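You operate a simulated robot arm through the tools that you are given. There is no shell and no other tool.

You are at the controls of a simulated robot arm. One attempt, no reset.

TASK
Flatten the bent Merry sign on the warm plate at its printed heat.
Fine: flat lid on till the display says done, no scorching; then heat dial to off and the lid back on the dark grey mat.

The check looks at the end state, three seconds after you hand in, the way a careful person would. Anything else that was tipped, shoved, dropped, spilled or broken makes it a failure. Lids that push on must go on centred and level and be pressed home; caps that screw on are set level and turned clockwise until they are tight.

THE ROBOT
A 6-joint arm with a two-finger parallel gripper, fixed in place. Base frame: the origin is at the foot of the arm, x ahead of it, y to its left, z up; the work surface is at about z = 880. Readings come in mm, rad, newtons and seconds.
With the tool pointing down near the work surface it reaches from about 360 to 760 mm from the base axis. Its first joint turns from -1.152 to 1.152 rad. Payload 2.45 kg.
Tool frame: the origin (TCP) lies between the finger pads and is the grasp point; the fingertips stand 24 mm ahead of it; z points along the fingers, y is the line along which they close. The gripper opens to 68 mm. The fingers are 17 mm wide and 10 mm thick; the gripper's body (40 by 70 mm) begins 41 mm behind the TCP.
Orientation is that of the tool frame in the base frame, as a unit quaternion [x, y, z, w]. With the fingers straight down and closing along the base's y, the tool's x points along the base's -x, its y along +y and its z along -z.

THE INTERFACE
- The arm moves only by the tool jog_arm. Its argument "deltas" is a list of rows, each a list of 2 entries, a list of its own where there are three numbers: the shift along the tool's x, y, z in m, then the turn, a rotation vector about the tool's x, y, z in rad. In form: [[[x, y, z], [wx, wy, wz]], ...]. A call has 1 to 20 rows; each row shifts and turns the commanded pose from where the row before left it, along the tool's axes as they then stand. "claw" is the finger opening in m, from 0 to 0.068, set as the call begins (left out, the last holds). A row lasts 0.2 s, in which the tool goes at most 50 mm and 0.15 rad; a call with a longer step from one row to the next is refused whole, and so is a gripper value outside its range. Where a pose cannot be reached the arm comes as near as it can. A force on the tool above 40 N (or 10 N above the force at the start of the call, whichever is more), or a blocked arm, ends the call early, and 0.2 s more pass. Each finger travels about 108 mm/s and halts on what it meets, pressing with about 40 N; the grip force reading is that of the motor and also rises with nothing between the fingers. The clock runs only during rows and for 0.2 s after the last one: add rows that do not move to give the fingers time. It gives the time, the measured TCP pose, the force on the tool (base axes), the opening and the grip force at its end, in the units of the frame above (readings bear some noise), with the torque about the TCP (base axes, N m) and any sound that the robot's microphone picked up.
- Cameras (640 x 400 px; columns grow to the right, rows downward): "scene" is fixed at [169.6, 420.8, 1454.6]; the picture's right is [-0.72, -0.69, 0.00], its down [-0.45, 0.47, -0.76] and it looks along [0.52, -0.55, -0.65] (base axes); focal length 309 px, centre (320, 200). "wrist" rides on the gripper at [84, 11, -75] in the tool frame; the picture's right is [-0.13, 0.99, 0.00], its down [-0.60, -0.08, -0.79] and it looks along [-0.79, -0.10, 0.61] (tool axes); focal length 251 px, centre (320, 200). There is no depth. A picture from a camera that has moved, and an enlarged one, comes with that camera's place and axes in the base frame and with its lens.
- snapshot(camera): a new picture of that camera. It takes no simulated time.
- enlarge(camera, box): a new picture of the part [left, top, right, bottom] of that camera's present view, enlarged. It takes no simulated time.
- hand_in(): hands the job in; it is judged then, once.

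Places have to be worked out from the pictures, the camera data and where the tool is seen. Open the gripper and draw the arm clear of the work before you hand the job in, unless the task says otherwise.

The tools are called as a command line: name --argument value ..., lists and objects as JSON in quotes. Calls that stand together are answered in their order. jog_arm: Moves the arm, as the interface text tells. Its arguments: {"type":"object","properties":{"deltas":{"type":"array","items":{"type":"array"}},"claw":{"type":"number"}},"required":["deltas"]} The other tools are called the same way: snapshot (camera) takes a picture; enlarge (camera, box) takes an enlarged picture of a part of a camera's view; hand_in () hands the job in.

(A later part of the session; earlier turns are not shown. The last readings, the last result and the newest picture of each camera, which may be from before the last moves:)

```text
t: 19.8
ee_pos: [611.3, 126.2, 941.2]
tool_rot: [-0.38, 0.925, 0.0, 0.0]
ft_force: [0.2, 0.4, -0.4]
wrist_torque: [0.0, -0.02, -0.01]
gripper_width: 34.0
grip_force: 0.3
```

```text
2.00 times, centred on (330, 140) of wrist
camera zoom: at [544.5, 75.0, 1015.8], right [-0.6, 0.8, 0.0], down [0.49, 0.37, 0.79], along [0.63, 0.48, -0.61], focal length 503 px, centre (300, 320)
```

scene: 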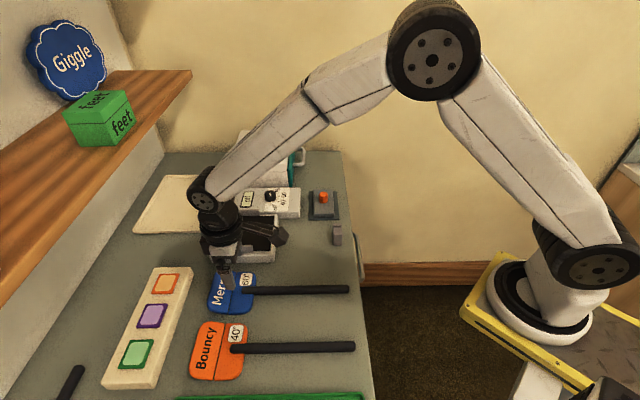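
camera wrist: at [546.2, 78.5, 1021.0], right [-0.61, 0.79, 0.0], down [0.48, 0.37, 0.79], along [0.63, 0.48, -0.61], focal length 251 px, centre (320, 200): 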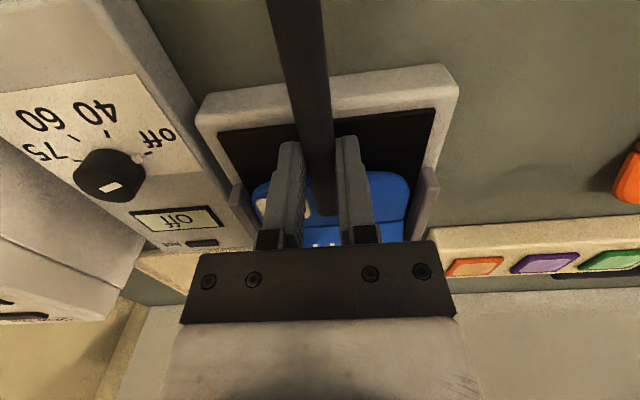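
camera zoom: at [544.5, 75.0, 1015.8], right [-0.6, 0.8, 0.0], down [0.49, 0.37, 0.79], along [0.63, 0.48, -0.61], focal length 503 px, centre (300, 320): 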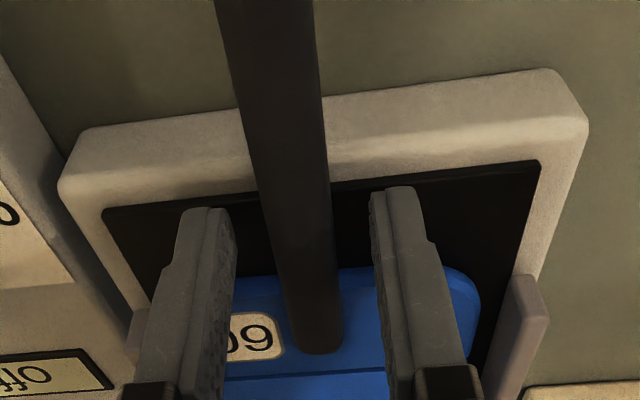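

Released cleanly. I raise the arm and check how the sign sits.

jog_arm --deltas '[[[0, 0, -0.02], [0, 0, 0]], [[0, 0, -0.03], [0, 0, 0]], [[0, 0, -0.04], [0, 0, 0]], [[0.03, -0.02, 0], [0, 0, 0]], [[0.03, -0.02, 0], [0, 0, 0]], [[0, 0, 0], [0, 0, 0]]]'

snapshot --camera "wrist"

enlarge --camera "scene" --box '[200, 170, 360, 280]'

```text
t: 21.2
ee_pos: [597.4, 54.8, 1031.0]
tool_rot: [-0.38, 0.925, 0.0, 0.0]
ft_force: [-0.2, 0.1, 0.1]
wrist_torque: [-0.01, -0.03, -0.01]
gripper_width: 34.2
grip_force: 0.1
```

```text
taken
camera wrist: at [530.8, 3.6, 1107.1], right [-0.6, 0.8, 0.0], down [0.49, 0.37, 0.79], along [0.63, 0.48, -0.61], focal length 251 px, centre (320, 200)
```

wrist: 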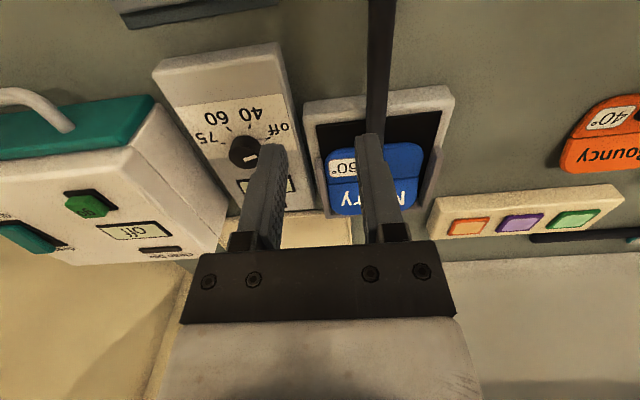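

```text
3.64 times, centred on (280, 225) of scene
camera zoom: at [169.6, 420.8, 1454.6], right [-0.72, -0.69, 0.0], down [-0.45, 0.47, -0.76], along [0.52, -0.55, -0.65], focal length 1125 px, centre (466, 109)
```

zoom: 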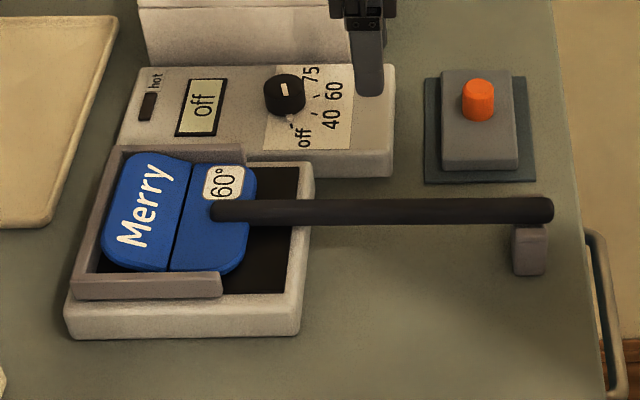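

The sign lies on the plate with its handle in the rest. I move back a bit for a clear top view of the sign and stick position.

jog_arm --deltas '[[[0.02, 0.02, 0], [0, 0, 0]], [[0.02, 0.02, 0], [0, 0, 0]], [[0, 0, 0], [0, 0, 0]]]' --claw 0.066

enlarge --camera "wrist" --box '[180, 60, 480, 260]'

snapshot --camera "wrist"

```text
t: 22.0
ee_pos: [540.8, 55.5, 1030.8]
tool_rot: [-0.38, 0.925, 0.0, 0.0]
ft_force: [-0.8, 0.3, -0.2]
wrist_torque: [0.02, -0.02, 0.03]
gripper_width: 65.8
grip_force: 0.1
```

```text
2.00 times, centred on (330, 160) of wrist
camera zoom: at [474.2, 3.7, 1106.3], right [-0.6, 0.8, 0.0], down [0.49, 0.37, 0.79], along [0.63, 0.48, -0.61], focal length 503 px, centre (300, 280)
```

zoom: 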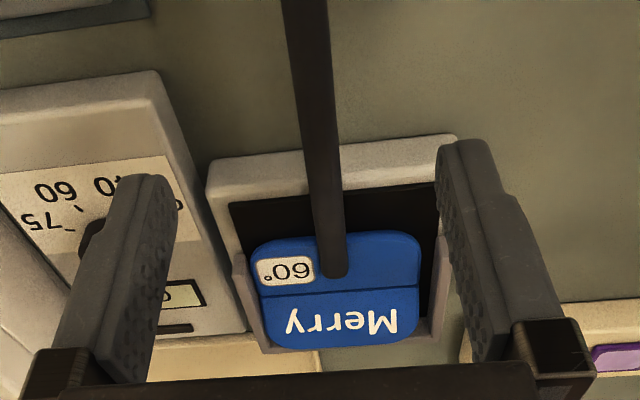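

```text
taken
camera wrist: at [474.2, 3.7, 1106.3], right [-0.6, 0.8, 0.0], down [0.49, 0.37, 0.79], along [0.63, 0.48, -0.61], focal length 251 px, centre (320, 200)
```

wrist: 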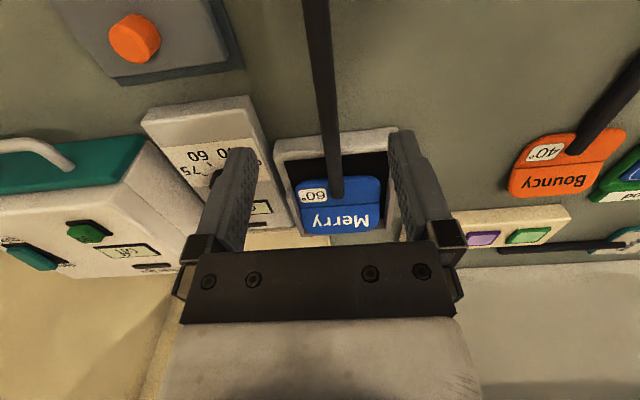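

Sign is seated: handle end at about s=565, crease s≈590, far fence s≈641. Next I go to look at the lid from close range.

jog_arm --deltas '[[[0.0134, -0.0233, 0.0062], [0, 0, 0]], [[0.0134, -0.0233, 0.0062], [0, 0, 0]], [[0.0134, -0.0233, 0.0062], [0, 0, 0]], [[0.0134, -0.0233, 0.0062], [0, 0, 0]], [[0.0134, -0.0233, 0.0062], [0, 0, 0]], [[0, 0, 0], [0, 0, 0]]]'

snapshot --camera "wrist"

enlarge --camera "wrist" --box '[190, 0, 460, 180]'

enlarge --camera "scene" --box '[290, 170, 360, 240]'

```text
t: 23.4
ee_pos: [574.7, -73.4, 999.0]
tool_rot: [-0.379, 0.925, 0.0, 0.0]
ft_force: [0.3, -0.2, -0.2]
wrist_torque: [-0.01, 0.0, 0.01]
gripper_width: 66.1
grip_force: 0.1
```

```text
taken
camera wrist: at [507.5, -125.3, 1074.1], right [-0.6, 0.8, 0.0], down [0.49, 0.37, 0.79], along [0.63, 0.48, -0.61], focal length 251 px, centre (320, 200)
```

wrist: 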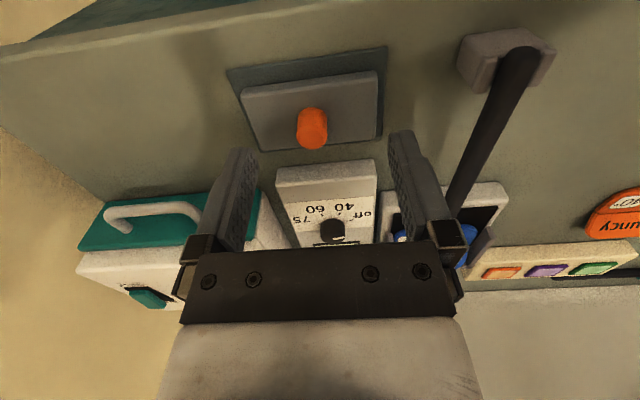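

```text
2.22 times, centred on (325, 90) of wrist
camera zoom: at [507.5, -125.3, 1074.1], right [-0.6, 0.8, 0.0], down [0.49, 0.37, 0.79], along [0.63, 0.48, -0.61], focal length 559 px, centre (309, 444)
```

zoom: 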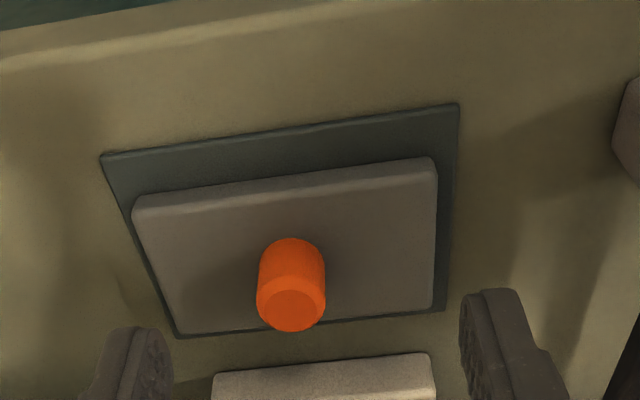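

```text
5.71 times, centred on (325, 205) of scene
camera zoom: at [169.7, 420.8, 1454.6], right [-0.72, -0.69, 0.0], down [-0.45, 0.47, -0.76], along [0.52, -0.55, -0.65], focal length 1768 px, centre (291, 171)
```

zoom: 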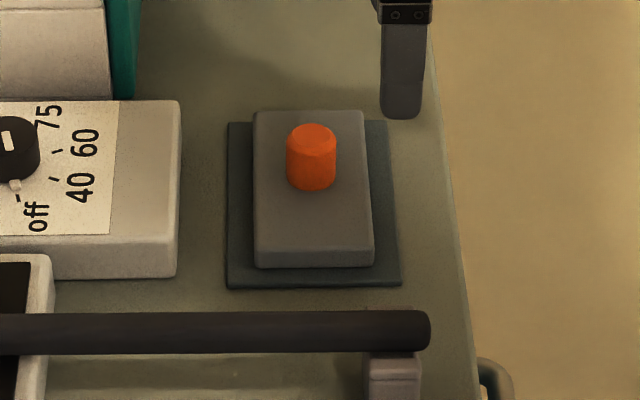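

The lid (≈103×52 mm) is centred on its mat at about (608.5,-56.5); knob ≈21 mm wide with top at z ≈918. I hover just above the knob and check.

jog_arm --deltas '[[[-0.018, -0.0057, 0], [0, 0, 0]], [[-0.0179, -0.0057, 0], [0, 0, 0]], [[0, 0, 0.02], [0, 0, 0]], [[0, 0, 0.02], [0, 0, 0]], [[0, 0, 0], [0, 0, 0]]]' --claw 0.05

enlarge --camera "wrist" --box '[200, 60, 440, 240]'

enlarge --camera "scene" --box '[290, 170, 360, 240]'

```text
t: 24.6
ee_pos: [608.0, -56.9, 961.0]
tool_rot: [-0.38, 0.925, 0.0, 0.0]
ft_force: [0.2, 0.1, 0.0]
wrist_torque: [0.03, 0.03, 0.01]
gripper_width: 50.0
grip_force: 0.0
```

```text
2.22 times, centred on (320, 150) of wrist
camera zoom: at [541.4, -108.4, 1035.4], right [-0.6, 0.8, 0.0], down [0.49, 0.37, 0.79], along [0.63, 0.48, -0.61], focal length 559 px, centre (320, 311)
```

zoom: 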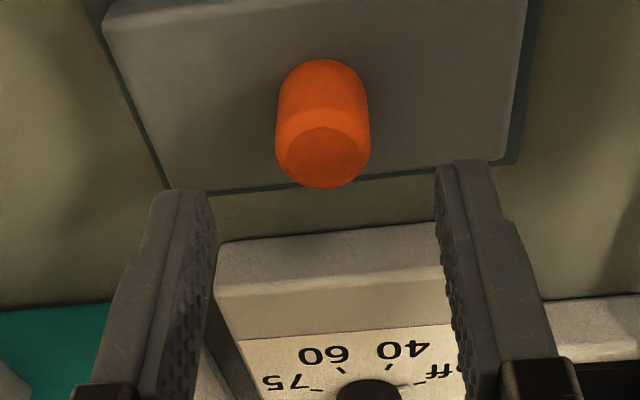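

```text
5.71 times, centred on (325, 205) of scene
camera zoom: at [169.6, 420.8, 1454.6], right [-0.72, -0.69, 0.0], down [-0.45, 0.47, -0.76], along [0.52, -0.55, -0.65], focal length 1768 px, centre (291, 171)
```

zoom: 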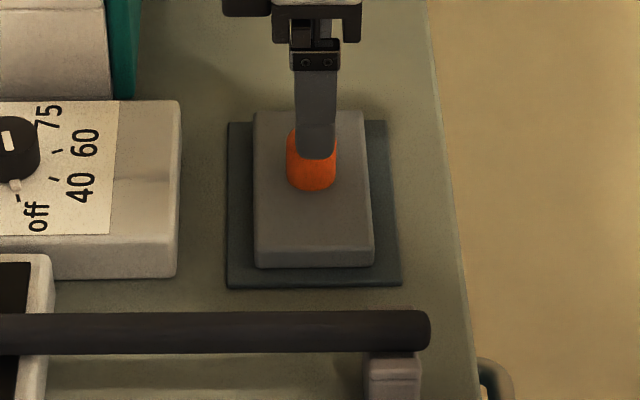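

Fingers straddle the knob well. I descend to TCP z ≈ 926 and close.

jog_arm --deltas '[[[-0.001, 0, 0.015], [0, 0, 0]], [[0, 0, 0.012], [0, 0, 0]], [[0, 0, 0.008], [0, 0, 0]], [[0, 0, 0], [0, 0, 0]]]'

jog_arm --deltas '[[[0, 0, 0], [0, 0, 0]], [[0, 0, 0], [0, 0, 0]], [[0, 0, 0], [0, 0, 0]], [[0, 0, 0], [0, 0, 0]]]' --claw 0.0

enlarge --camera "scene" --box '[290, 170, 360, 240]'

snapshot --camera "wrist"

```text
t: 25.6
ee_pos: [608.6, -55.9, 925.2]
tool_rot: [-0.379, 0.925, 0.0, 0.0]
ft_force: [0.4, 0.3, -1.5]
wrist_torque: [0.01, -0.05, 0.02]
gripper_width: 49.8
grip_force: 0.1
```

```text
t: 26.6
ee_pos: [609.8, -54.9, 924.6]
tool_rot: [-0.379, 0.925, 0.001, 0.0]
ft_force: [-2.8, 2.2, 0.7]
wrist_torque: [0.04, 0.05, -0.01]
gripper_width: 23.1
grip_force: 39.4
```

```text
5.71 times, centred on (325, 205) of scene
camera zoom: at [169.6, 420.9, 1454.6], right [-0.72, -0.69, 0.0], down [-0.45, 0.47, -0.76], along [0.52, -0.55, -0.65], focal length 1768 px, centre (291, 171)
```

zoom: 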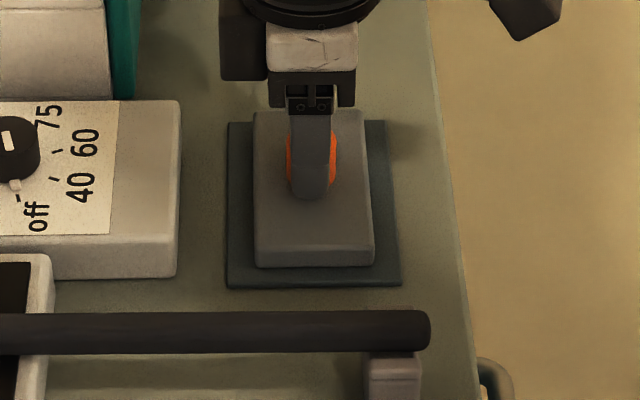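

```text
taken
camera wrist: at [542.6, -107.0, 1000.1], right [-0.6, 0.8, 0.0], down [0.49, 0.37, 0.79], along [0.63, 0.48, -0.61], focal length 251 px, centre (320, 200)
```

wrist: 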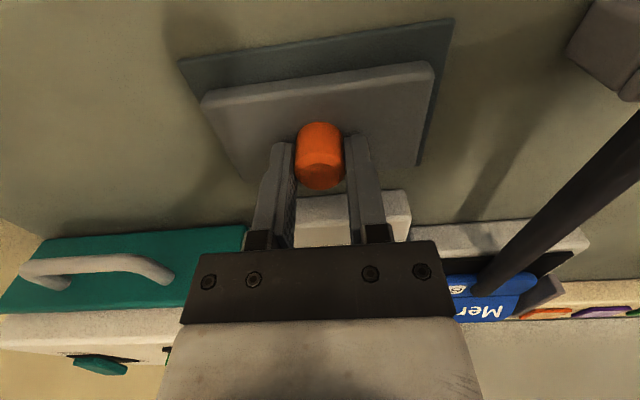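

Knob gripped (23 mm, 39 N). I lift 85 mm and check that the lid hangs level.

jog_arm --deltas '[[[0, 0, -0.01], [0, 0, 0]], [[0, 0, -0.02], [0, 0, 0]], [[0, 0, -0.025], [0, 0, 0]], [[0, 0, -0.03], [0, 0, 0]], [[0, 0, 0], [0, 0, 0]]]'

snapshot --camera "wrist"

enlarge --camera "scene" --box '[260, 130, 370, 240]'

```text
t: 27.8
ee_pos: [611.2, -56.8, 1010.1]
tool_rot: [-0.379, 0.925, 0.001, 0.0]
ft_force: [-0.6, 0.2, -3.2]
wrist_torque: [0.0, 0.0, -0.03]
gripper_width: 22.9
grip_force: 39.1
```

```text
taken
camera wrist: at [543.5, -108.3, 1085.8], right [-0.6, 0.8, 0.0], down [0.49, 0.37, 0.79], along [0.63, 0.48, -0.61], focal length 251 px, centre (320, 200)
```

wrist: 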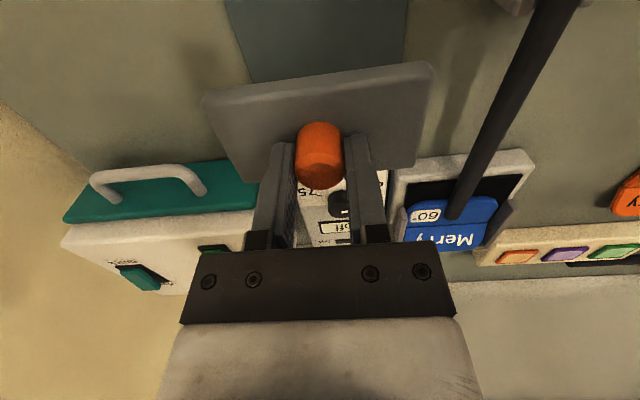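

```text
3.64 times, centred on (315, 185) of scene
camera zoom: at [169.7, 420.8, 1454.6], right [-0.72, -0.69, 0.0], down [-0.45, 0.47, -0.76], along [0.52, -0.55, -0.65], focal length 1125 px, centre (338, 254)
```

zoom: 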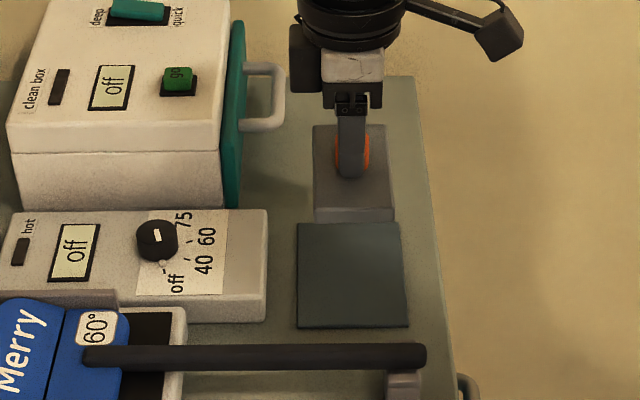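

Lid hangs level (≈3.2 N). I carry it over to above the sign's folded part at about (669.5,186).

jog_arm --deltas '[[[-0.0236, 0.01464, 0], [0, 0, 0]], [[-0.0236, 0.01464, 0], [0, 0, 0]], [[-0.0236, 0.01464, 0], [0, 0, 0]], [[-0.0236, 0.01464, 0], [0, 0, 0]], [[-0.0236, 0.01464, 0], [0, 0, 0]], [[-0.0236, 0.01464, 0], [0, 0, 0]], [[-0.0236, 0.01464, 0], [0, 0, 0]], [[-0.0236, 0.01464, 0], [0, 0, 0]], [[-0.0236, 0.01464, 0], [0, 0, 0]], [[0, 0, 0], [0, 0, 0]], [[0, 0, 0], [0, 0, 0]]]'

snapshot --camera "wrist"

enlarge --camera "scene" --box '[190, 150, 320, 270]'

```text
t: 30.2
ee_pos: [667.0, 187.8, 1011.2]
tool_rot: [-0.379, 0.925, 0.001, -0.001]
ft_force: [0.0, 0.6, -3.4]
wrist_torque: [0.02, 0.02, -0.01]
gripper_width: 22.8
grip_force: 39.2
```

```text
taken
camera wrist: at [600.0, 136.9, 1085.5], right [-0.6, 0.8, 0.0], down [0.49, 0.37, 0.79], along [0.63, 0.48, -0.61], focal length 251 px, centre (320, 200)
```

wrist: 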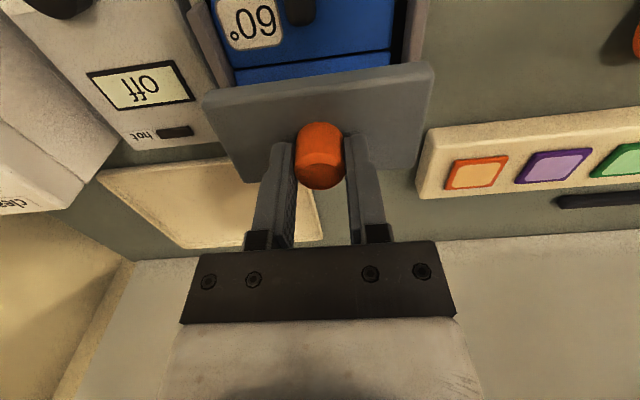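

```text
3.33 times, centred on (255, 210) of scene
camera zoom: at [169.7, 420.9, 1454.6], right [-0.72, -0.69, 0.0], down [-0.45, 0.47, -0.76], along [0.52, -0.55, -0.65], focal length 1031 px, centre (537, 167)
```

zoom: 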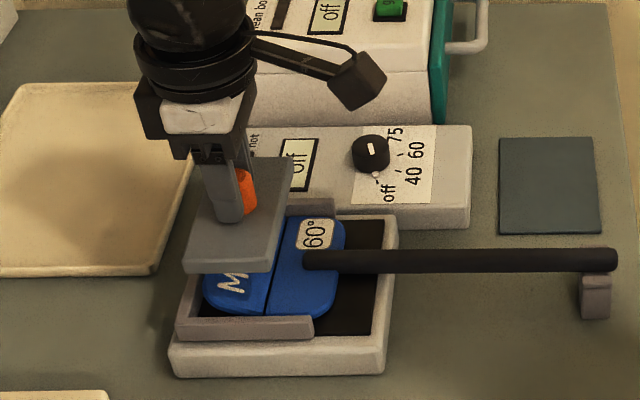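

The reading suggests I'm ~3 mm short in the cross direction; I take another reading to average out noise.

jog_arm --deltas '[[[0, 0, 0], [0, 0, 0]]]'

jog_arm --deltas '[[[0, 0, 0], [0, 0, 0]]]'

jog_arm --deltas '[[[0, 0, 0], [0, 0, 0]]]'

enlarge --camera "wrist" --box '[180, 0, 460, 200]'

```text
t: 30.6
ee_pos: [667.0, 188.5, 1011.8]
tool_rot: [-0.38, 0.925, -0.001, 0.001]
ft_force: [0.0, -0.2, -3.3]
wrist_torque: [0.0, 0.01, -0.01]
gripper_width: 22.6
grip_force: 39.7
```

```text
t: 31.0
ee_pos: [667.8, 188.2, 1010.5]
tool_rot: [-0.38, 0.925, 0.0, -0.001]
ft_force: [0.1, 0.1, -4.1]
wrist_torque: [0.0, -0.03, -0.01]
gripper_width: 23.0
grip_force: 38.9
```

```text
t: 31.4
ee_pos: [667.1, 188.5, 1010.0]
tool_rot: [-0.379, 0.925, 0.0, 0.0]
ft_force: [0.3, 0.2, -3.6]
wrist_torque: [0.0, 0.02, 0.03]
gripper_width: 22.7
grip_force: 39.6
```

```text
2.00 times, centred on (320, 100) of wrist
camera zoom: at [600.0, 136.7, 1085.5], right [-0.6, 0.8, 0.0], down [0.49, 0.37, 0.79], along [0.63, 0.48, -0.61], focal length 503 px, centre (320, 400)
```

zoom: 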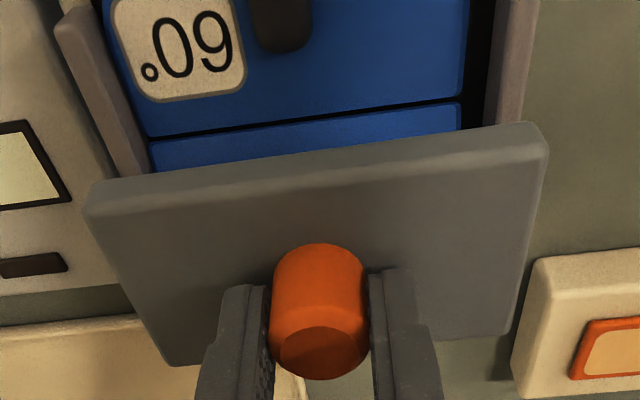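

TCP averages q≈338.6 while the fence channel centre is ≈340.8; I shift 2.2 mm toward the dial side and 2 mm toward the far fence, then lower toward contact.

jog_arm --deltas '[[[-0.002, -0.0022, 0.01], [0, 0, 0]], [[0, 0, 0.01], [0, 0, 0]], [[0, 0, 0.008], [0, 0, 0]], [[0, 0, 0], [0, 0, 0]]]'

enlarge --camera "scene" --box '[190, 170, 300, 270]'

enlarge --camera "wrist" --box '[180, 0, 460, 200]'

```text
t: 32.4
ee_pos: [670.0, 187.2, 982.1]
tool_rot: [-0.379, 0.925, 0.0, 0.0]
ft_force: [0.5, -0.1, -2.7]
wrist_torque: [0.02, 0.0, -0.01]
gripper_width: 22.7
grip_force: 39.4
```

```text
4.00 times, centred on (245, 220) of scene
camera zoom: at [169.7, 420.9, 1454.6], right [-0.72, -0.69, 0.0], down [-0.45, 0.47, -0.76], along [0.52, -0.55, -0.65], focal length 1238 px, centre (620, 120)
```

zoom: 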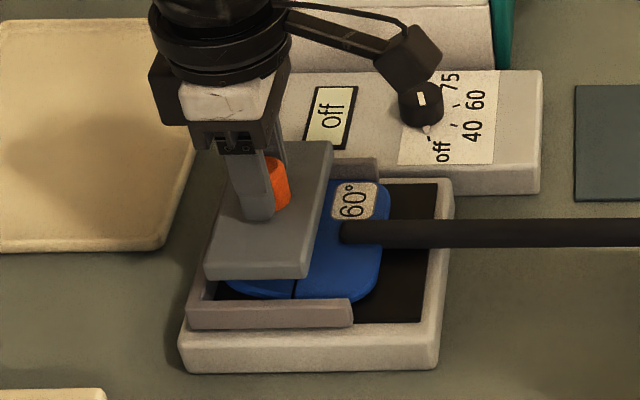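

```text
2.00 times, centred on (320, 100) of wrist
camera zoom: at [603.1, 136.3, 1057.2], right [-0.6, 0.8, 0.0], down [0.49, 0.37, 0.79], along [0.63, 0.48, -0.61], focal length 503 px, centre (320, 400)
```

zoom: 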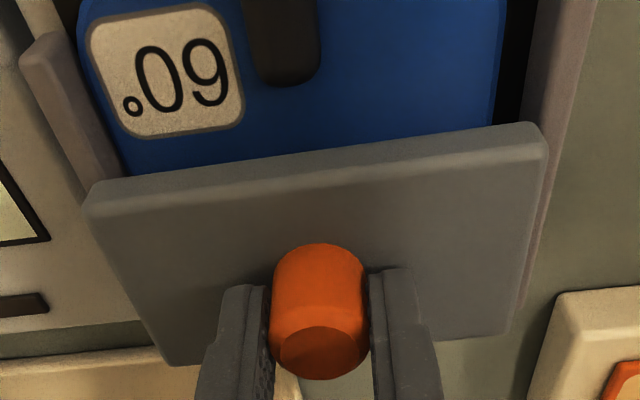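

Alignment looks right. I continue lowering in small steps until first contact with the raised flap.

jog_arm --deltas '[[[0, 0, 0.003], [0, 0, 0]], [[0, 0, 0.003], [0, 0, 0]], [[0, 0, 0.003], [0, 0, 0]], [[0, 0, 0.003], [0, 0, 0]], [[0, 0, 0], [0, 0, 0]]]'

enlarge --camera "scene" --box '[200, 190, 290, 270]'

enlarge --camera "wrist" --box '[180, 0, 460, 200]'

```text
t: 33.6
ee_pos: [670.8, 189.2, 970.4]
tool_rot: [-0.379, 0.925, 0.0, 0.0]
ft_force: [0.8, -0.2, -3.2]
wrist_torque: [0.0, -0.04, -0.01]
gripper_width: 23.2
grip_force: 39.6
```

```text
5.00 times, centred on (245, 230) of scene
camera zoom: at [169.7, 420.8, 1454.6], right [-0.72, -0.69, 0.0], down [-0.45, 0.47, -0.76], along [0.52, -0.55, -0.65], focal length 1547 px, centre (695, 50)
```

zoom: 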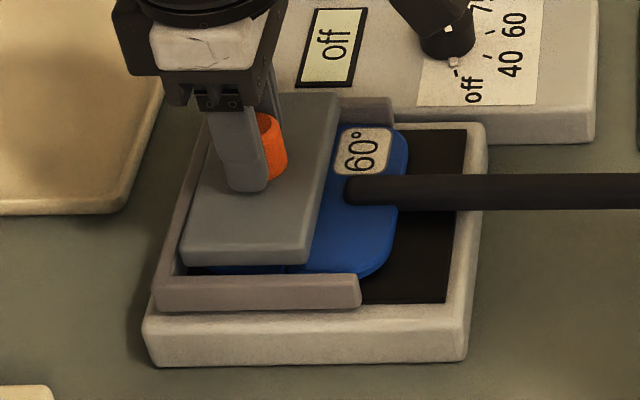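

```text
2.00 times, centred on (320, 100) of wrist
camera zoom: at [603.9, 135.9, 1045.8], right [-0.6, 0.8, 0.0], down [0.49, 0.37, 0.79], along [0.63, 0.48, -0.61], focal length 503 px, centre (320, 400)
```

zoom: 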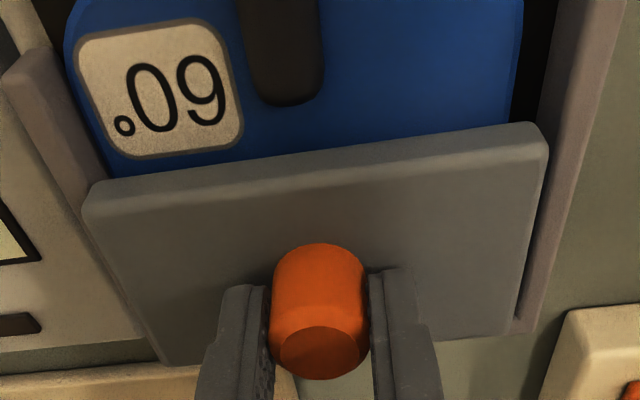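

Still no contact and the lid edges are inside both fences. Continuing down in small steps.

jog_arm --deltas '[[[0, 0, 0.002], [0, 0, 0]], [[0, 0, 0.002], [0, 0, 0]], [[0, 0, 0.002], [0, 0, 0]], [[0, 0, 0], [0, 0, 0]]]'

enlarge --camera "scene" --box '[200, 190, 290, 270]'

enlarge --camera "wrist" --box '[180, 0, 460, 200]'

```text
t: 34.6
ee_pos: [671.1, 186.2, 965.1]
tool_rot: [-0.379, 0.925, 0.0, 0.0]
ft_force: [0.2, 0.0, -1.9]
wrist_torque: [-0.02, -0.04, -0.02]
gripper_width: 23.0
grip_force: 39.4
```

```text
5.00 times, centred on (245, 230) of scene
camera zoom: at [169.7, 420.8, 1454.6], right [-0.72, -0.69, 0.0], down [-0.45, 0.47, -0.76], along [0.52, -0.55, -0.65], focal length 1547 px, centre (695, 50)
```

zoom: 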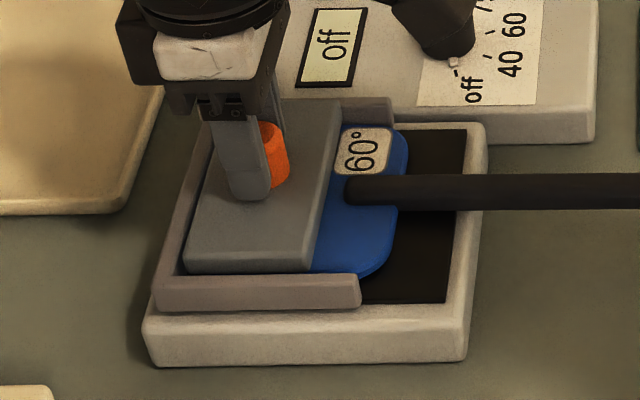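

```text
2.00 times, centred on (320, 100) of wrist
camera zoom: at [604.0, 135.6, 1040.1], right [-0.6, 0.8, 0.0], down [0.49, 0.37, 0.79], along [0.63, 0.48, -0.61], focal length 503 px, centre (320, 400)
```

zoom: 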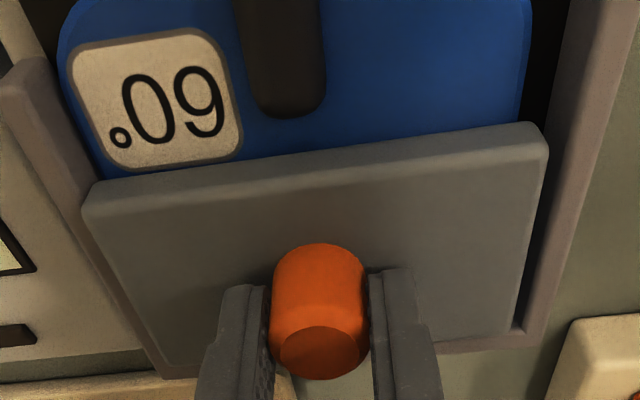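

The lid is entering the fence channel; the gap is smaller on the dial side, so I nudge 1.5 mm away from it and keep lowering.

jog_arm --deltas '[[[0, 0.0015, 0], [0, 0, 0]], [[0, 0, 0.002], [0, 0, 0]], [[0, 0, 0.002], [0, 0, 0]], [[0, 0, 0], [0, 0, 0]]]'

enlarge --camera "wrist" --box '[180, 0, 460, 200]'

enlarge --camera "scene" --box '[200, 190, 290, 270]'

```text
t: 35.6
ee_pos: [670.5, 188.8, 962.1]
tool_rot: [-0.38, 0.925, -0.001, 0.002]
ft_force: [-3.2, -1.0, 13.2]
wrist_torque: [-0.27, 0.34, -0.03]
gripper_width: 22.7
grip_force: 39.3
```

```text
2.00 times, centred on (320, 100) of wrist
camera zoom: at [603.2, 136.8, 1037.9], right [-0.6, 0.8, 0.0], down [0.48, 0.37, 0.79], along [0.63, 0.48, -0.61], focal length 503 px, centre (320, 400)
```

zoom: 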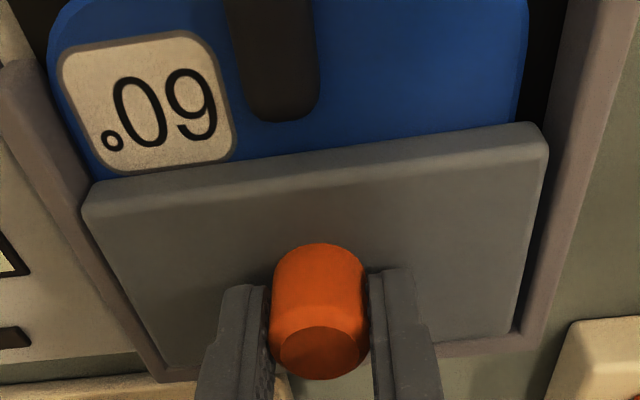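

```text
5.00 times, centred on (245, 230) of scene
camera zoom: at [169.3, 420.7, 1454.7], right [-0.72, -0.69, 0.0], down [-0.45, 0.47, -0.76], along [0.52, -0.55, -0.65], focal length 1547 px, centre (695, 50)
```

zoom: 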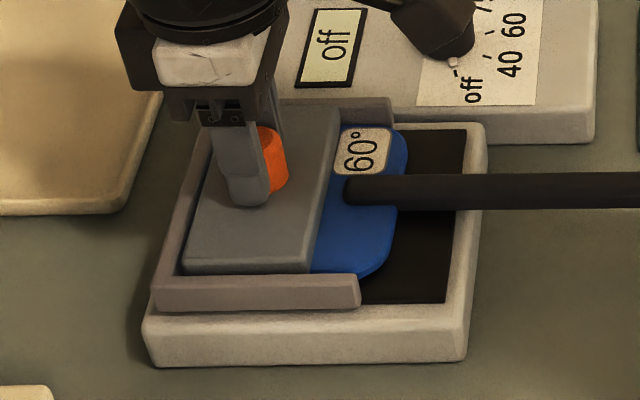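

Contact: lid pushes on the sign with ≈16 N at z 962, lid nested in the fence. I ease the pressure by 1 mm and open the fingers to leave the lid resting.

jog_arm --deltas '[[[0, 0, -0.0012], [0, 0, 0]], [[0, 0, 0], [0, 0, 0]]]'

jog_arm --deltas '[[[0, 0, 0], [0, 0, 0]], [[0, 0, 0], [0, 0, 0]], [[0, 0, 0], [0, 0, 0]]]' --claw 0.045

enlarge --camera "wrist" --box '[180, 0, 460, 200]'

enlarge --camera "scene" --box '[200, 190, 290, 270]'

```text
t: 36.2
ee_pos: [670.3, 188.7, 963.1]
tool_rot: [-0.379, 0.925, 0.0, 0.002]
ft_force: [3.8, 0.3, 11.4]
wrist_torque: [-0.15, 0.06, 0.04]
gripper_width: 22.7
grip_force: 39.1
```

```text
t: 37.0
ee_pos: [669.3, 187.9, 961.5]
tool_rot: [-0.379, 0.925, 0.0, 0.0]
ft_force: [-0.4, 0.3, 0.2]
wrist_torque: [0.02, -0.01, -0.02]
gripper_width: 45.2
grip_force: 0.1
```

```text
2.00 times, centred on (320, 100) of wrist
camera zoom: at [602.5, 136.6, 1037.0], right [-0.6, 0.8, 0.0], down [0.49, 0.37, 0.79], along [0.63, 0.48, -0.61], focal length 503 px, centre (320, 400)
```

zoom: 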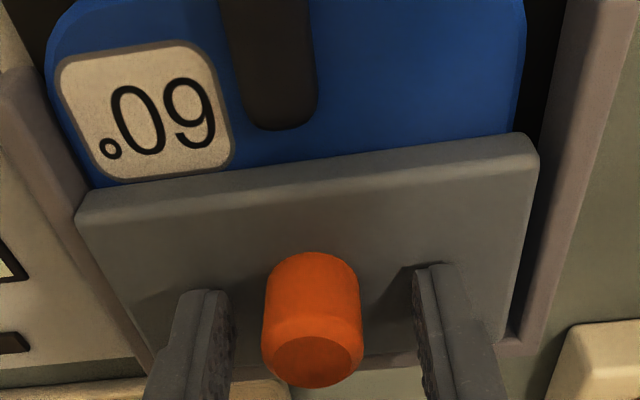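

```text
5.00 times, centred on (245, 230) of scene
camera zoom: at [169.6, 420.8, 1454.6], right [-0.72, -0.69, 0.0], down [-0.45, 0.47, -0.76], along [0.52, -0.55, -0.65], focal length 1547 px, centre (695, 50)
```

zoom: 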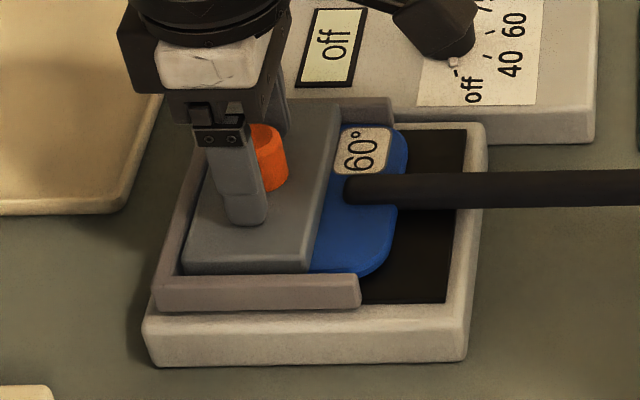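

Lid is resting within the fences. I withdraw straight up, then move sideways to look at lid and dial.

jog_arm --deltas '[[[0, 0, -0.015], [0, 0, 0]], [[0, 0, -0.02], [0, 0, 0]], [[0, 0, -0.03], [0, 0, 0]], [[0.04, -0.02, 0], [0, 0, 0]], [[0.03, -0.03, 0], [0, 0, 0]], [[0, -0.03, 0], [0, 0, 0]], [[0, 0, 0], [0, 0, 0]]]'

snapshot --camera "wrist"

enlarge --camera "scene" --box '[200, 170, 310, 270]'

```text
t: 38.6
ee_pos: [679.8, 83.7, 1026.9]
tool_rot: [-0.379, 0.925, 0.0, 0.0]
ft_force: [0.6, 1.0, 1.0]
wrist_torque: [0.01, 0.02, 0.01]
gripper_width: 45.4
grip_force: 0.1
```

```text
taken
camera wrist: at [611.8, 32.1, 1102.3], right [-0.6, 0.8, 0.0], down [0.49, 0.37, 0.79], along [0.63, 0.48, -0.61], focal length 251 px, centre (320, 200)
```

wrist: 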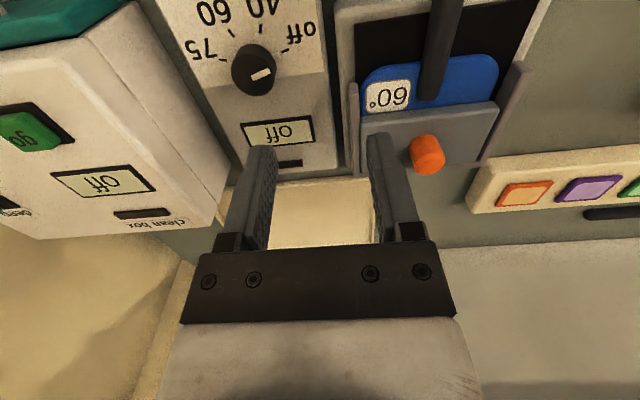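

```text
4.00 times, centred on (255, 220) of scene
camera zoom: at [169.7, 420.8, 1454.6], right [-0.72, -0.69, 0.0], down [-0.45, 0.47, -0.76], along [0.52, -0.55, -0.65], focal length 1238 px, centre (580, 120)
```

zoom: 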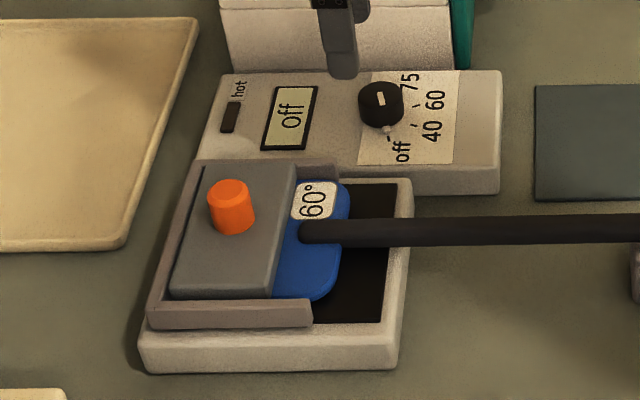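

The lid sits over the fold between the fences. Now a close look at the dial before gripping it.

enlarge --camera "wrist" --box '[150, 0, 350, 150]'

enlarge --camera "wrist" --box '[340, 20, 540, 180]'

```text
2.67 times, centred on (250, 75) of wrist
camera zoom: at [611.8, 32.1, 1102.3], right [-0.6, 0.8, 0.0], down [0.49, 0.37, 0.79], along [0.63, 0.48, -0.61], focal length 670 px, centre (507, 533)
```

zoom: 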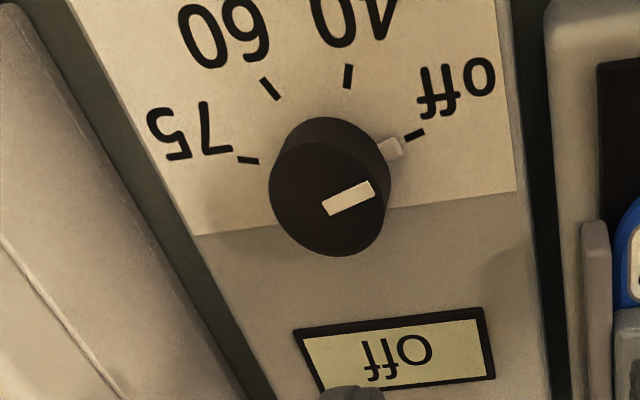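

```text
2.50 times, centred on (440, 100) of wrist
camera zoom: at [611.8, 32.1, 1102.3], right [-0.6, 0.8, 0.0], down [0.49, 0.37, 0.79], along [0.63, 0.48, -0.61], focal length 629 px, centre (20, 450)
```

zoom: 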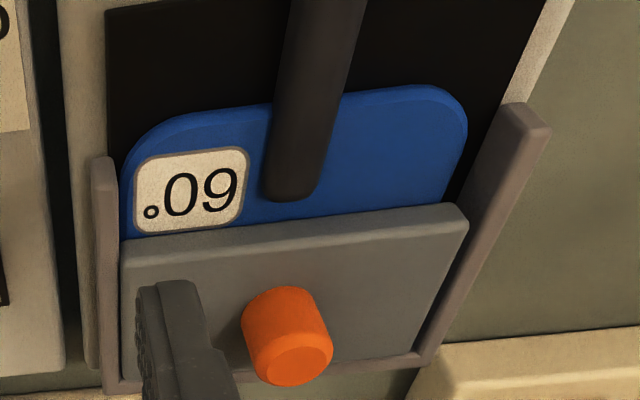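

Dial centre computed at ≈ (710.3,46.4), panel z≈907, knob top ≈922; ticks are 50° apart so "60" needs +100° counter-clockwise. I rotate the tool so the fingers close square to the pointer and move above the knob.

jog_arm --deltas '[[[0, 0, 0], [0, 0, 0.1454]], [[0, 0, 0], [0, 0, 0.1454]], [[0, 0, 0], [0, 0, 0.1454]], [[0, 0, 0], [0, 0, 0.1454]], [[0, 0, 0], [0, 0, 0.1454]], [[0, 0, 0], [0, 0, 0.1454]], [[0, 0, 0], [0, 0, 0.1454]], [[0, 0, 0], [0, 0, 0.1454]], [[0, 0, 0], [0, 0, 0.1454]], [[-0.0226, -0.00835, 0.01], [0, 0, 0]], [[-0.0226, -0.00835, 0.01], [0, 0, 0]], [[0, 0, 0], [0, 0, 0]], [[0, 0, 0], [0, 0, 0]]]' --claw 0.052

snapshot --camera "wrist"

enlarge --camera "scene" --box '[200, 130, 340, 250]'

```text
t: 41.4
ee_pos: [707.8, 45.3, 1006.6]
tool_rot: [0.262, 0.965, 0.0, 0.0]
ft_force: [-1.1, 0.0, -0.4]
wrist_torque: [-0.02, -0.02, -0.02]
gripper_width: 52.2
grip_force: 0.0
```

```text
taken
camera wrist: at [641.0, 97.0, 1081.5], right [0.61, 0.79, 0.0], down [0.48, -0.37, 0.79], along [0.63, -0.49, -0.61], focal length 251 px, centre (320, 200)
```

wrist: 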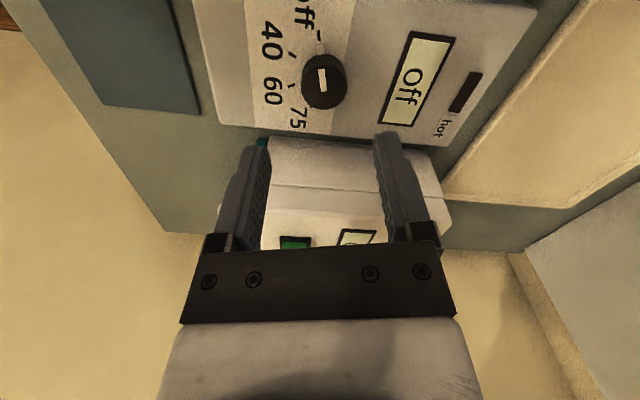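

```text
3.33 times, centred on (270, 190) of scene
camera zoom: at [169.6, 420.8, 1454.6], right [-0.72, -0.69, 0.0], down [-0.45, 0.47, -0.76], along [0.52, -0.55, -0.65], focal length 1031 px, centre (487, 233)
```

zoom: 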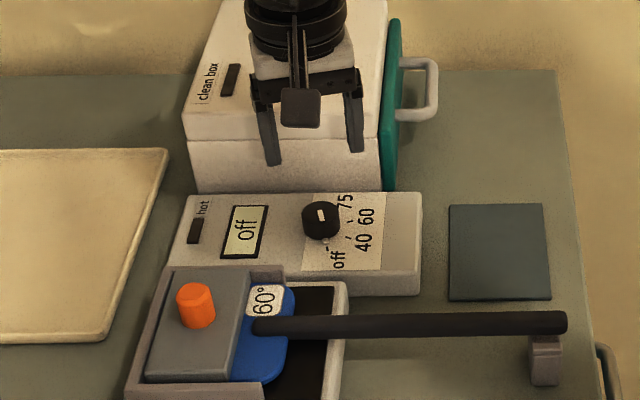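

Let me zoom to refine the knob centre from this new angle.

enlarge --camera "wrist" --box '[230, 0, 430, 150]'

jog_arm --deltas '[[[0, 0, 0], [0, 0, 0]]]'

```text
2.67 times, centred on (330, 75) of wrist
camera zoom: at [641.0, 97.0, 1081.5], right [0.61, 0.79, 0.0], down [0.48, -0.37, 0.79], along [0.63, -0.49, -0.61], focal length 670 px, centre (293, 533)
```

zoom: 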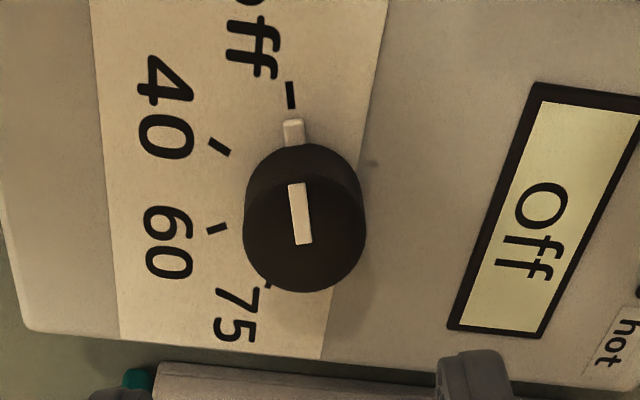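

```text
t: 41.8
ee_pos: [707.7, 45.0, 1006.3]
tool_rot: [0.263, 0.965, -0.001, 0.0]
ft_force: [1.4, 0.0, 1.0]
wrist_torque: [0.01, 0.01, 0.03]
gripper_width: 52.1
grip_force: 0.0
```

Consistent: knob centre ≈ (711,46). I shift to centre on it and descend so the tips are just around the knob top.

jog_arm --deltas '[[[-0.0023, 0.0024, 0.02], [0, 0, 0]], [[0, 0, 0.02], [0, 0, 0]], [[0, 0, 0.017], [0, 0, 0]], [[0, 0, 0], [0, 0, 0]]]'

enlarge --camera "wrist" --box '[200, 60, 440, 240]'

enlarge --camera "scene" --box '[230, 150, 330, 240]'

```text
t: 42.8
ee_pos: [711.3, 45.5, 949.8]
tool_rot: [0.262, 0.965, 0.0, 0.0]
ft_force: [-0.4, 0.3, 0.6]
wrist_torque: [0.02, 0.03, 0.01]
gripper_width: 52.1
grip_force: 0.1
```

```text
2.22 times, centred on (320, 150) of wrist
camera zoom: at [645.8, 97.5, 1024.0], right [0.61, 0.79, 0.0], down [0.48, -0.37, 0.79], along [0.63, -0.49, -0.61], focal length 559 px, centre (320, 311)
```

zoom: 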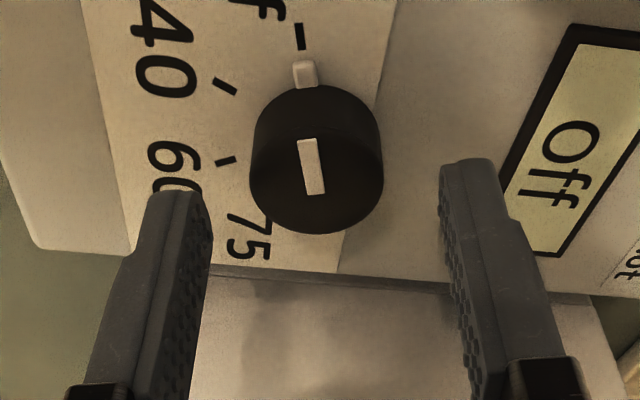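

```text
4.44 times, centred on (280, 195) of scene
camera zoom: at [169.6, 420.8, 1454.6], right [-0.72, -0.69, 0.0], down [-0.45, 0.47, -0.76], along [0.52, -0.55, -0.65], focal length 1375 px, centre (498, 222)
```

zoom: 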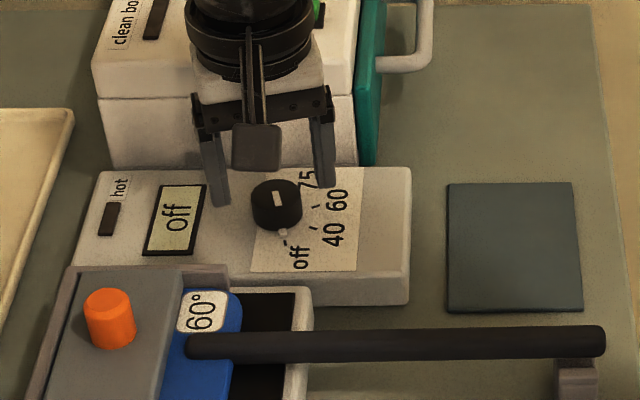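

Well centred over the knob. I lower to TCP z ≈ 934 and close on the knob.

jog_arm --deltas '[[[0, 0, 0.008], [0, 0, 0]], [[0, 0, 0.0075], [0, 0, 0]], [[0, 0, 0], [0, 0, 0]]]'

jog_arm --deltas '[[[0, 0, 0], [0, 0, 0]], [[0, 0, 0], [0, 0, 0]], [[0, 0, 0], [0, 0, 0]]]' --claw 0.02

enlarge --camera "scene" --box '[230, 150, 330, 240]'

```text
t: 43.6
ee_pos: [711.0, 45.4, 933.7]
tool_rot: [0.262, 0.965, 0.0, 0.001]
ft_force: [-0.9, 0.6, -0.2]
wrist_torque: [-0.02, -0.01, 0.02]
gripper_width: 52.3
grip_force: 0.1
```

```text
t: 44.4
ee_pos: [711.1, 46.4, 934.8]
tool_rot: [0.263, 0.965, 0.0, 0.0]
ft_force: [2.1, 1.9, -3.0]
wrist_torque: [-0.05, -0.23, -0.05]
gripper_width: 29.6
grip_force: 43.1
```

```text
4.44 times, centred on (280, 195) of scene
camera zoom: at [169.8, 420.9, 1454.6], right [-0.72, -0.69, 0.0], down [-0.45, 0.47, -0.76], along [0.52, -0.55, -0.65], focal length 1375 px, centre (498, 222)
```

zoom: 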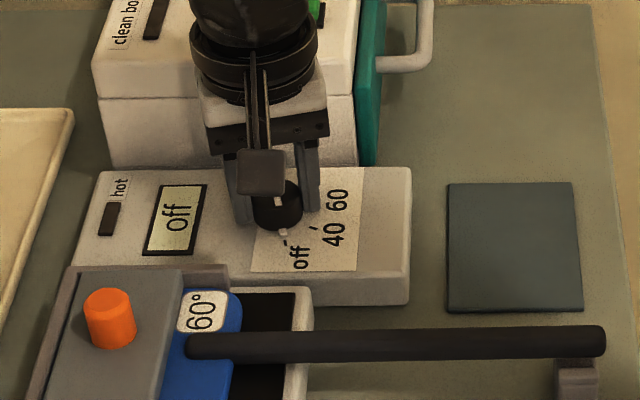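

Knob is gripped (29.6 mm). I turn counter-clockwise 50° first and check that the display follows.

jog_arm --deltas '[[[0, 0, 0], [0, 0, -0.109]], [[0, 0, 0], [0, 0, -0.109]], [[0, 0, 0], [0, 0, -0.109]], [[0, 0, 0], [0, 0, -0.109]], [[0, 0, 0], [0, 0, -0.109]], [[0, 0, 0], [0, 0, -0.109]], [[0, 0, 0], [0, 0, -0.109]], [[0, 0, 0], [0, 0, -0.109]]]'

enlarge --camera "scene" --box '[230, 150, 330, 240]'

```text
t: 46.2
ee_pos: [710.3, 48.3, 933.2]
tool_rot: [-0.171, 0.985, 0.001, 0.0]
ft_force: [7.5, 22.9, -6.8]
wrist_torque: [0.67, -0.98, -0.05]
gripper_width: 29.4
grip_force: 43.5
```

```text
4.44 times, centred on (280, 195) of scene
camera zoom: at [169.9, 421.4, 1454.4], right [-0.72, -0.69, 0.0], down [-0.45, 0.47, -0.76], along [0.52, -0.55, -0.65], focal length 1375 px, centre (498, 222)
```

zoom: 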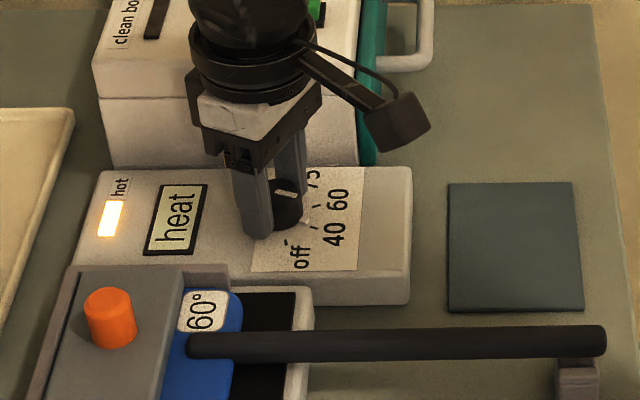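

Display shows "heat" and the dial follows, though a sideways force built up (TCP slightly off-axis). I relieve it by shifting ~2.5 mm and continue the second 50° to 60.

jog_arm --deltas '[[[-0.0015, 0.0021, 0], [0, 0, 0]], [[0, 0, 0], [0, 0, -0.109]], [[0, 0, 0], [0, 0, -0.109]], [[0, 0, 0], [0, 0, -0.109]], [[0, 0, 0], [0, 0, -0.109]]]'

enlarge --camera "scene" --box '[230, 150, 330, 240]'

```text
t: 47.4
ee_pos: [709.6, 47.8, 934.0]
tool_rot: [-0.381, 0.925, 0.0, -0.001]
ft_force: [-6.0, 16.2, 3.8]
wrist_torque: [-0.02, 0.57, -0.04]
gripper_width: 29.3
grip_force: 43.6
```

```text
4.44 times, centred on (280, 195) of scene
camera zoom: at [169.4, 421.3, 1454.5], right [-0.72, -0.69, 0.0], down [-0.45, 0.47, -0.76], along [0.52, -0.55, -0.65], focal length 1375 px, centre (498, 222)
```

zoom: 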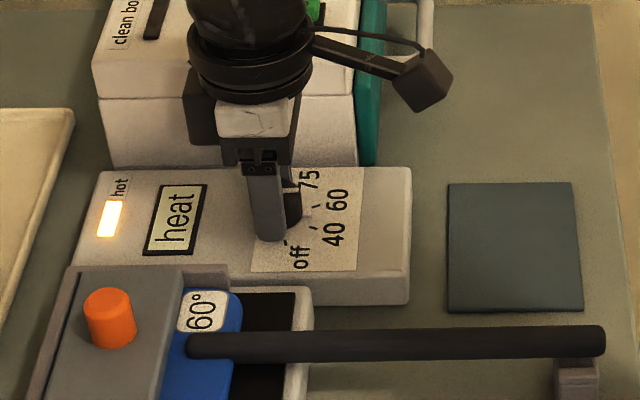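

75° turned so far; a bit more relief, then the final 25°.

jog_arm --deltas '[[[-0.0007, 0.0014, 0], [0, 0, 0]], [[0, 0, 0], [0, 0, -0.109]], [[0, 0, 0], [0, 0, -0.109]], [[0, 0, 0], [0, 0, -0.109]], [[0, 0, 0], [0, 0, -0.109]], [[0, 0, 0], [0, 0, 0]]]'

enlarge --camera "scene" --box '[240, 160, 310, 220]'

snapshot --camera "wrist"

```text
t: 48.8
ee_pos: [709.4, 47.5, 934.2]
tool_rot: [-0.571, 0.821, 0.0, -0.001]
ft_force: [-13.6, -0.7, 4.9]
wrist_torque: [0.39, 0.47, -0.01]
gripper_width: 29.5
grip_force: 43.2
```

```text
6.67 times, centred on (275, 190) of scene
camera zoom: at [169.1, 420.8, 1454.7], right [-0.72, -0.69, 0.0], down [-0.45, 0.47, -0.76], along [0.52, -0.55, -0.65], focal length 2063 px, centre (620, 267)
```

zoom: 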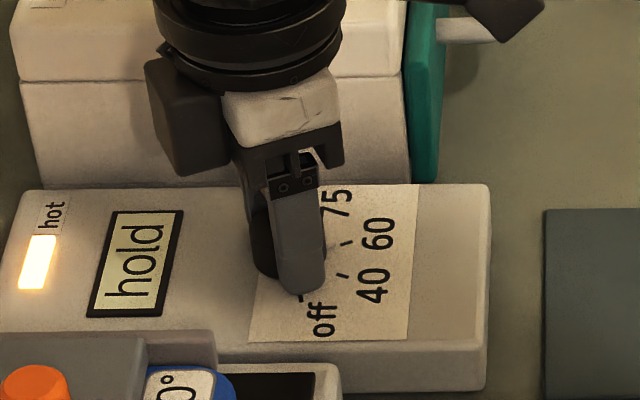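

```text
taken
camera wrist: at [670.8, -26.5, 1009.2], right [-0.88, 0.47, 0.0], down [0.29, 0.54, 0.79], along [0.37, 0.7, -0.61], focal length 251 px, centre (320, 200)
```

wrist: 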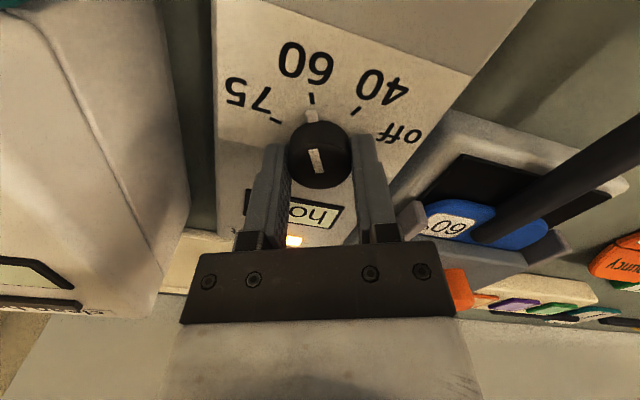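

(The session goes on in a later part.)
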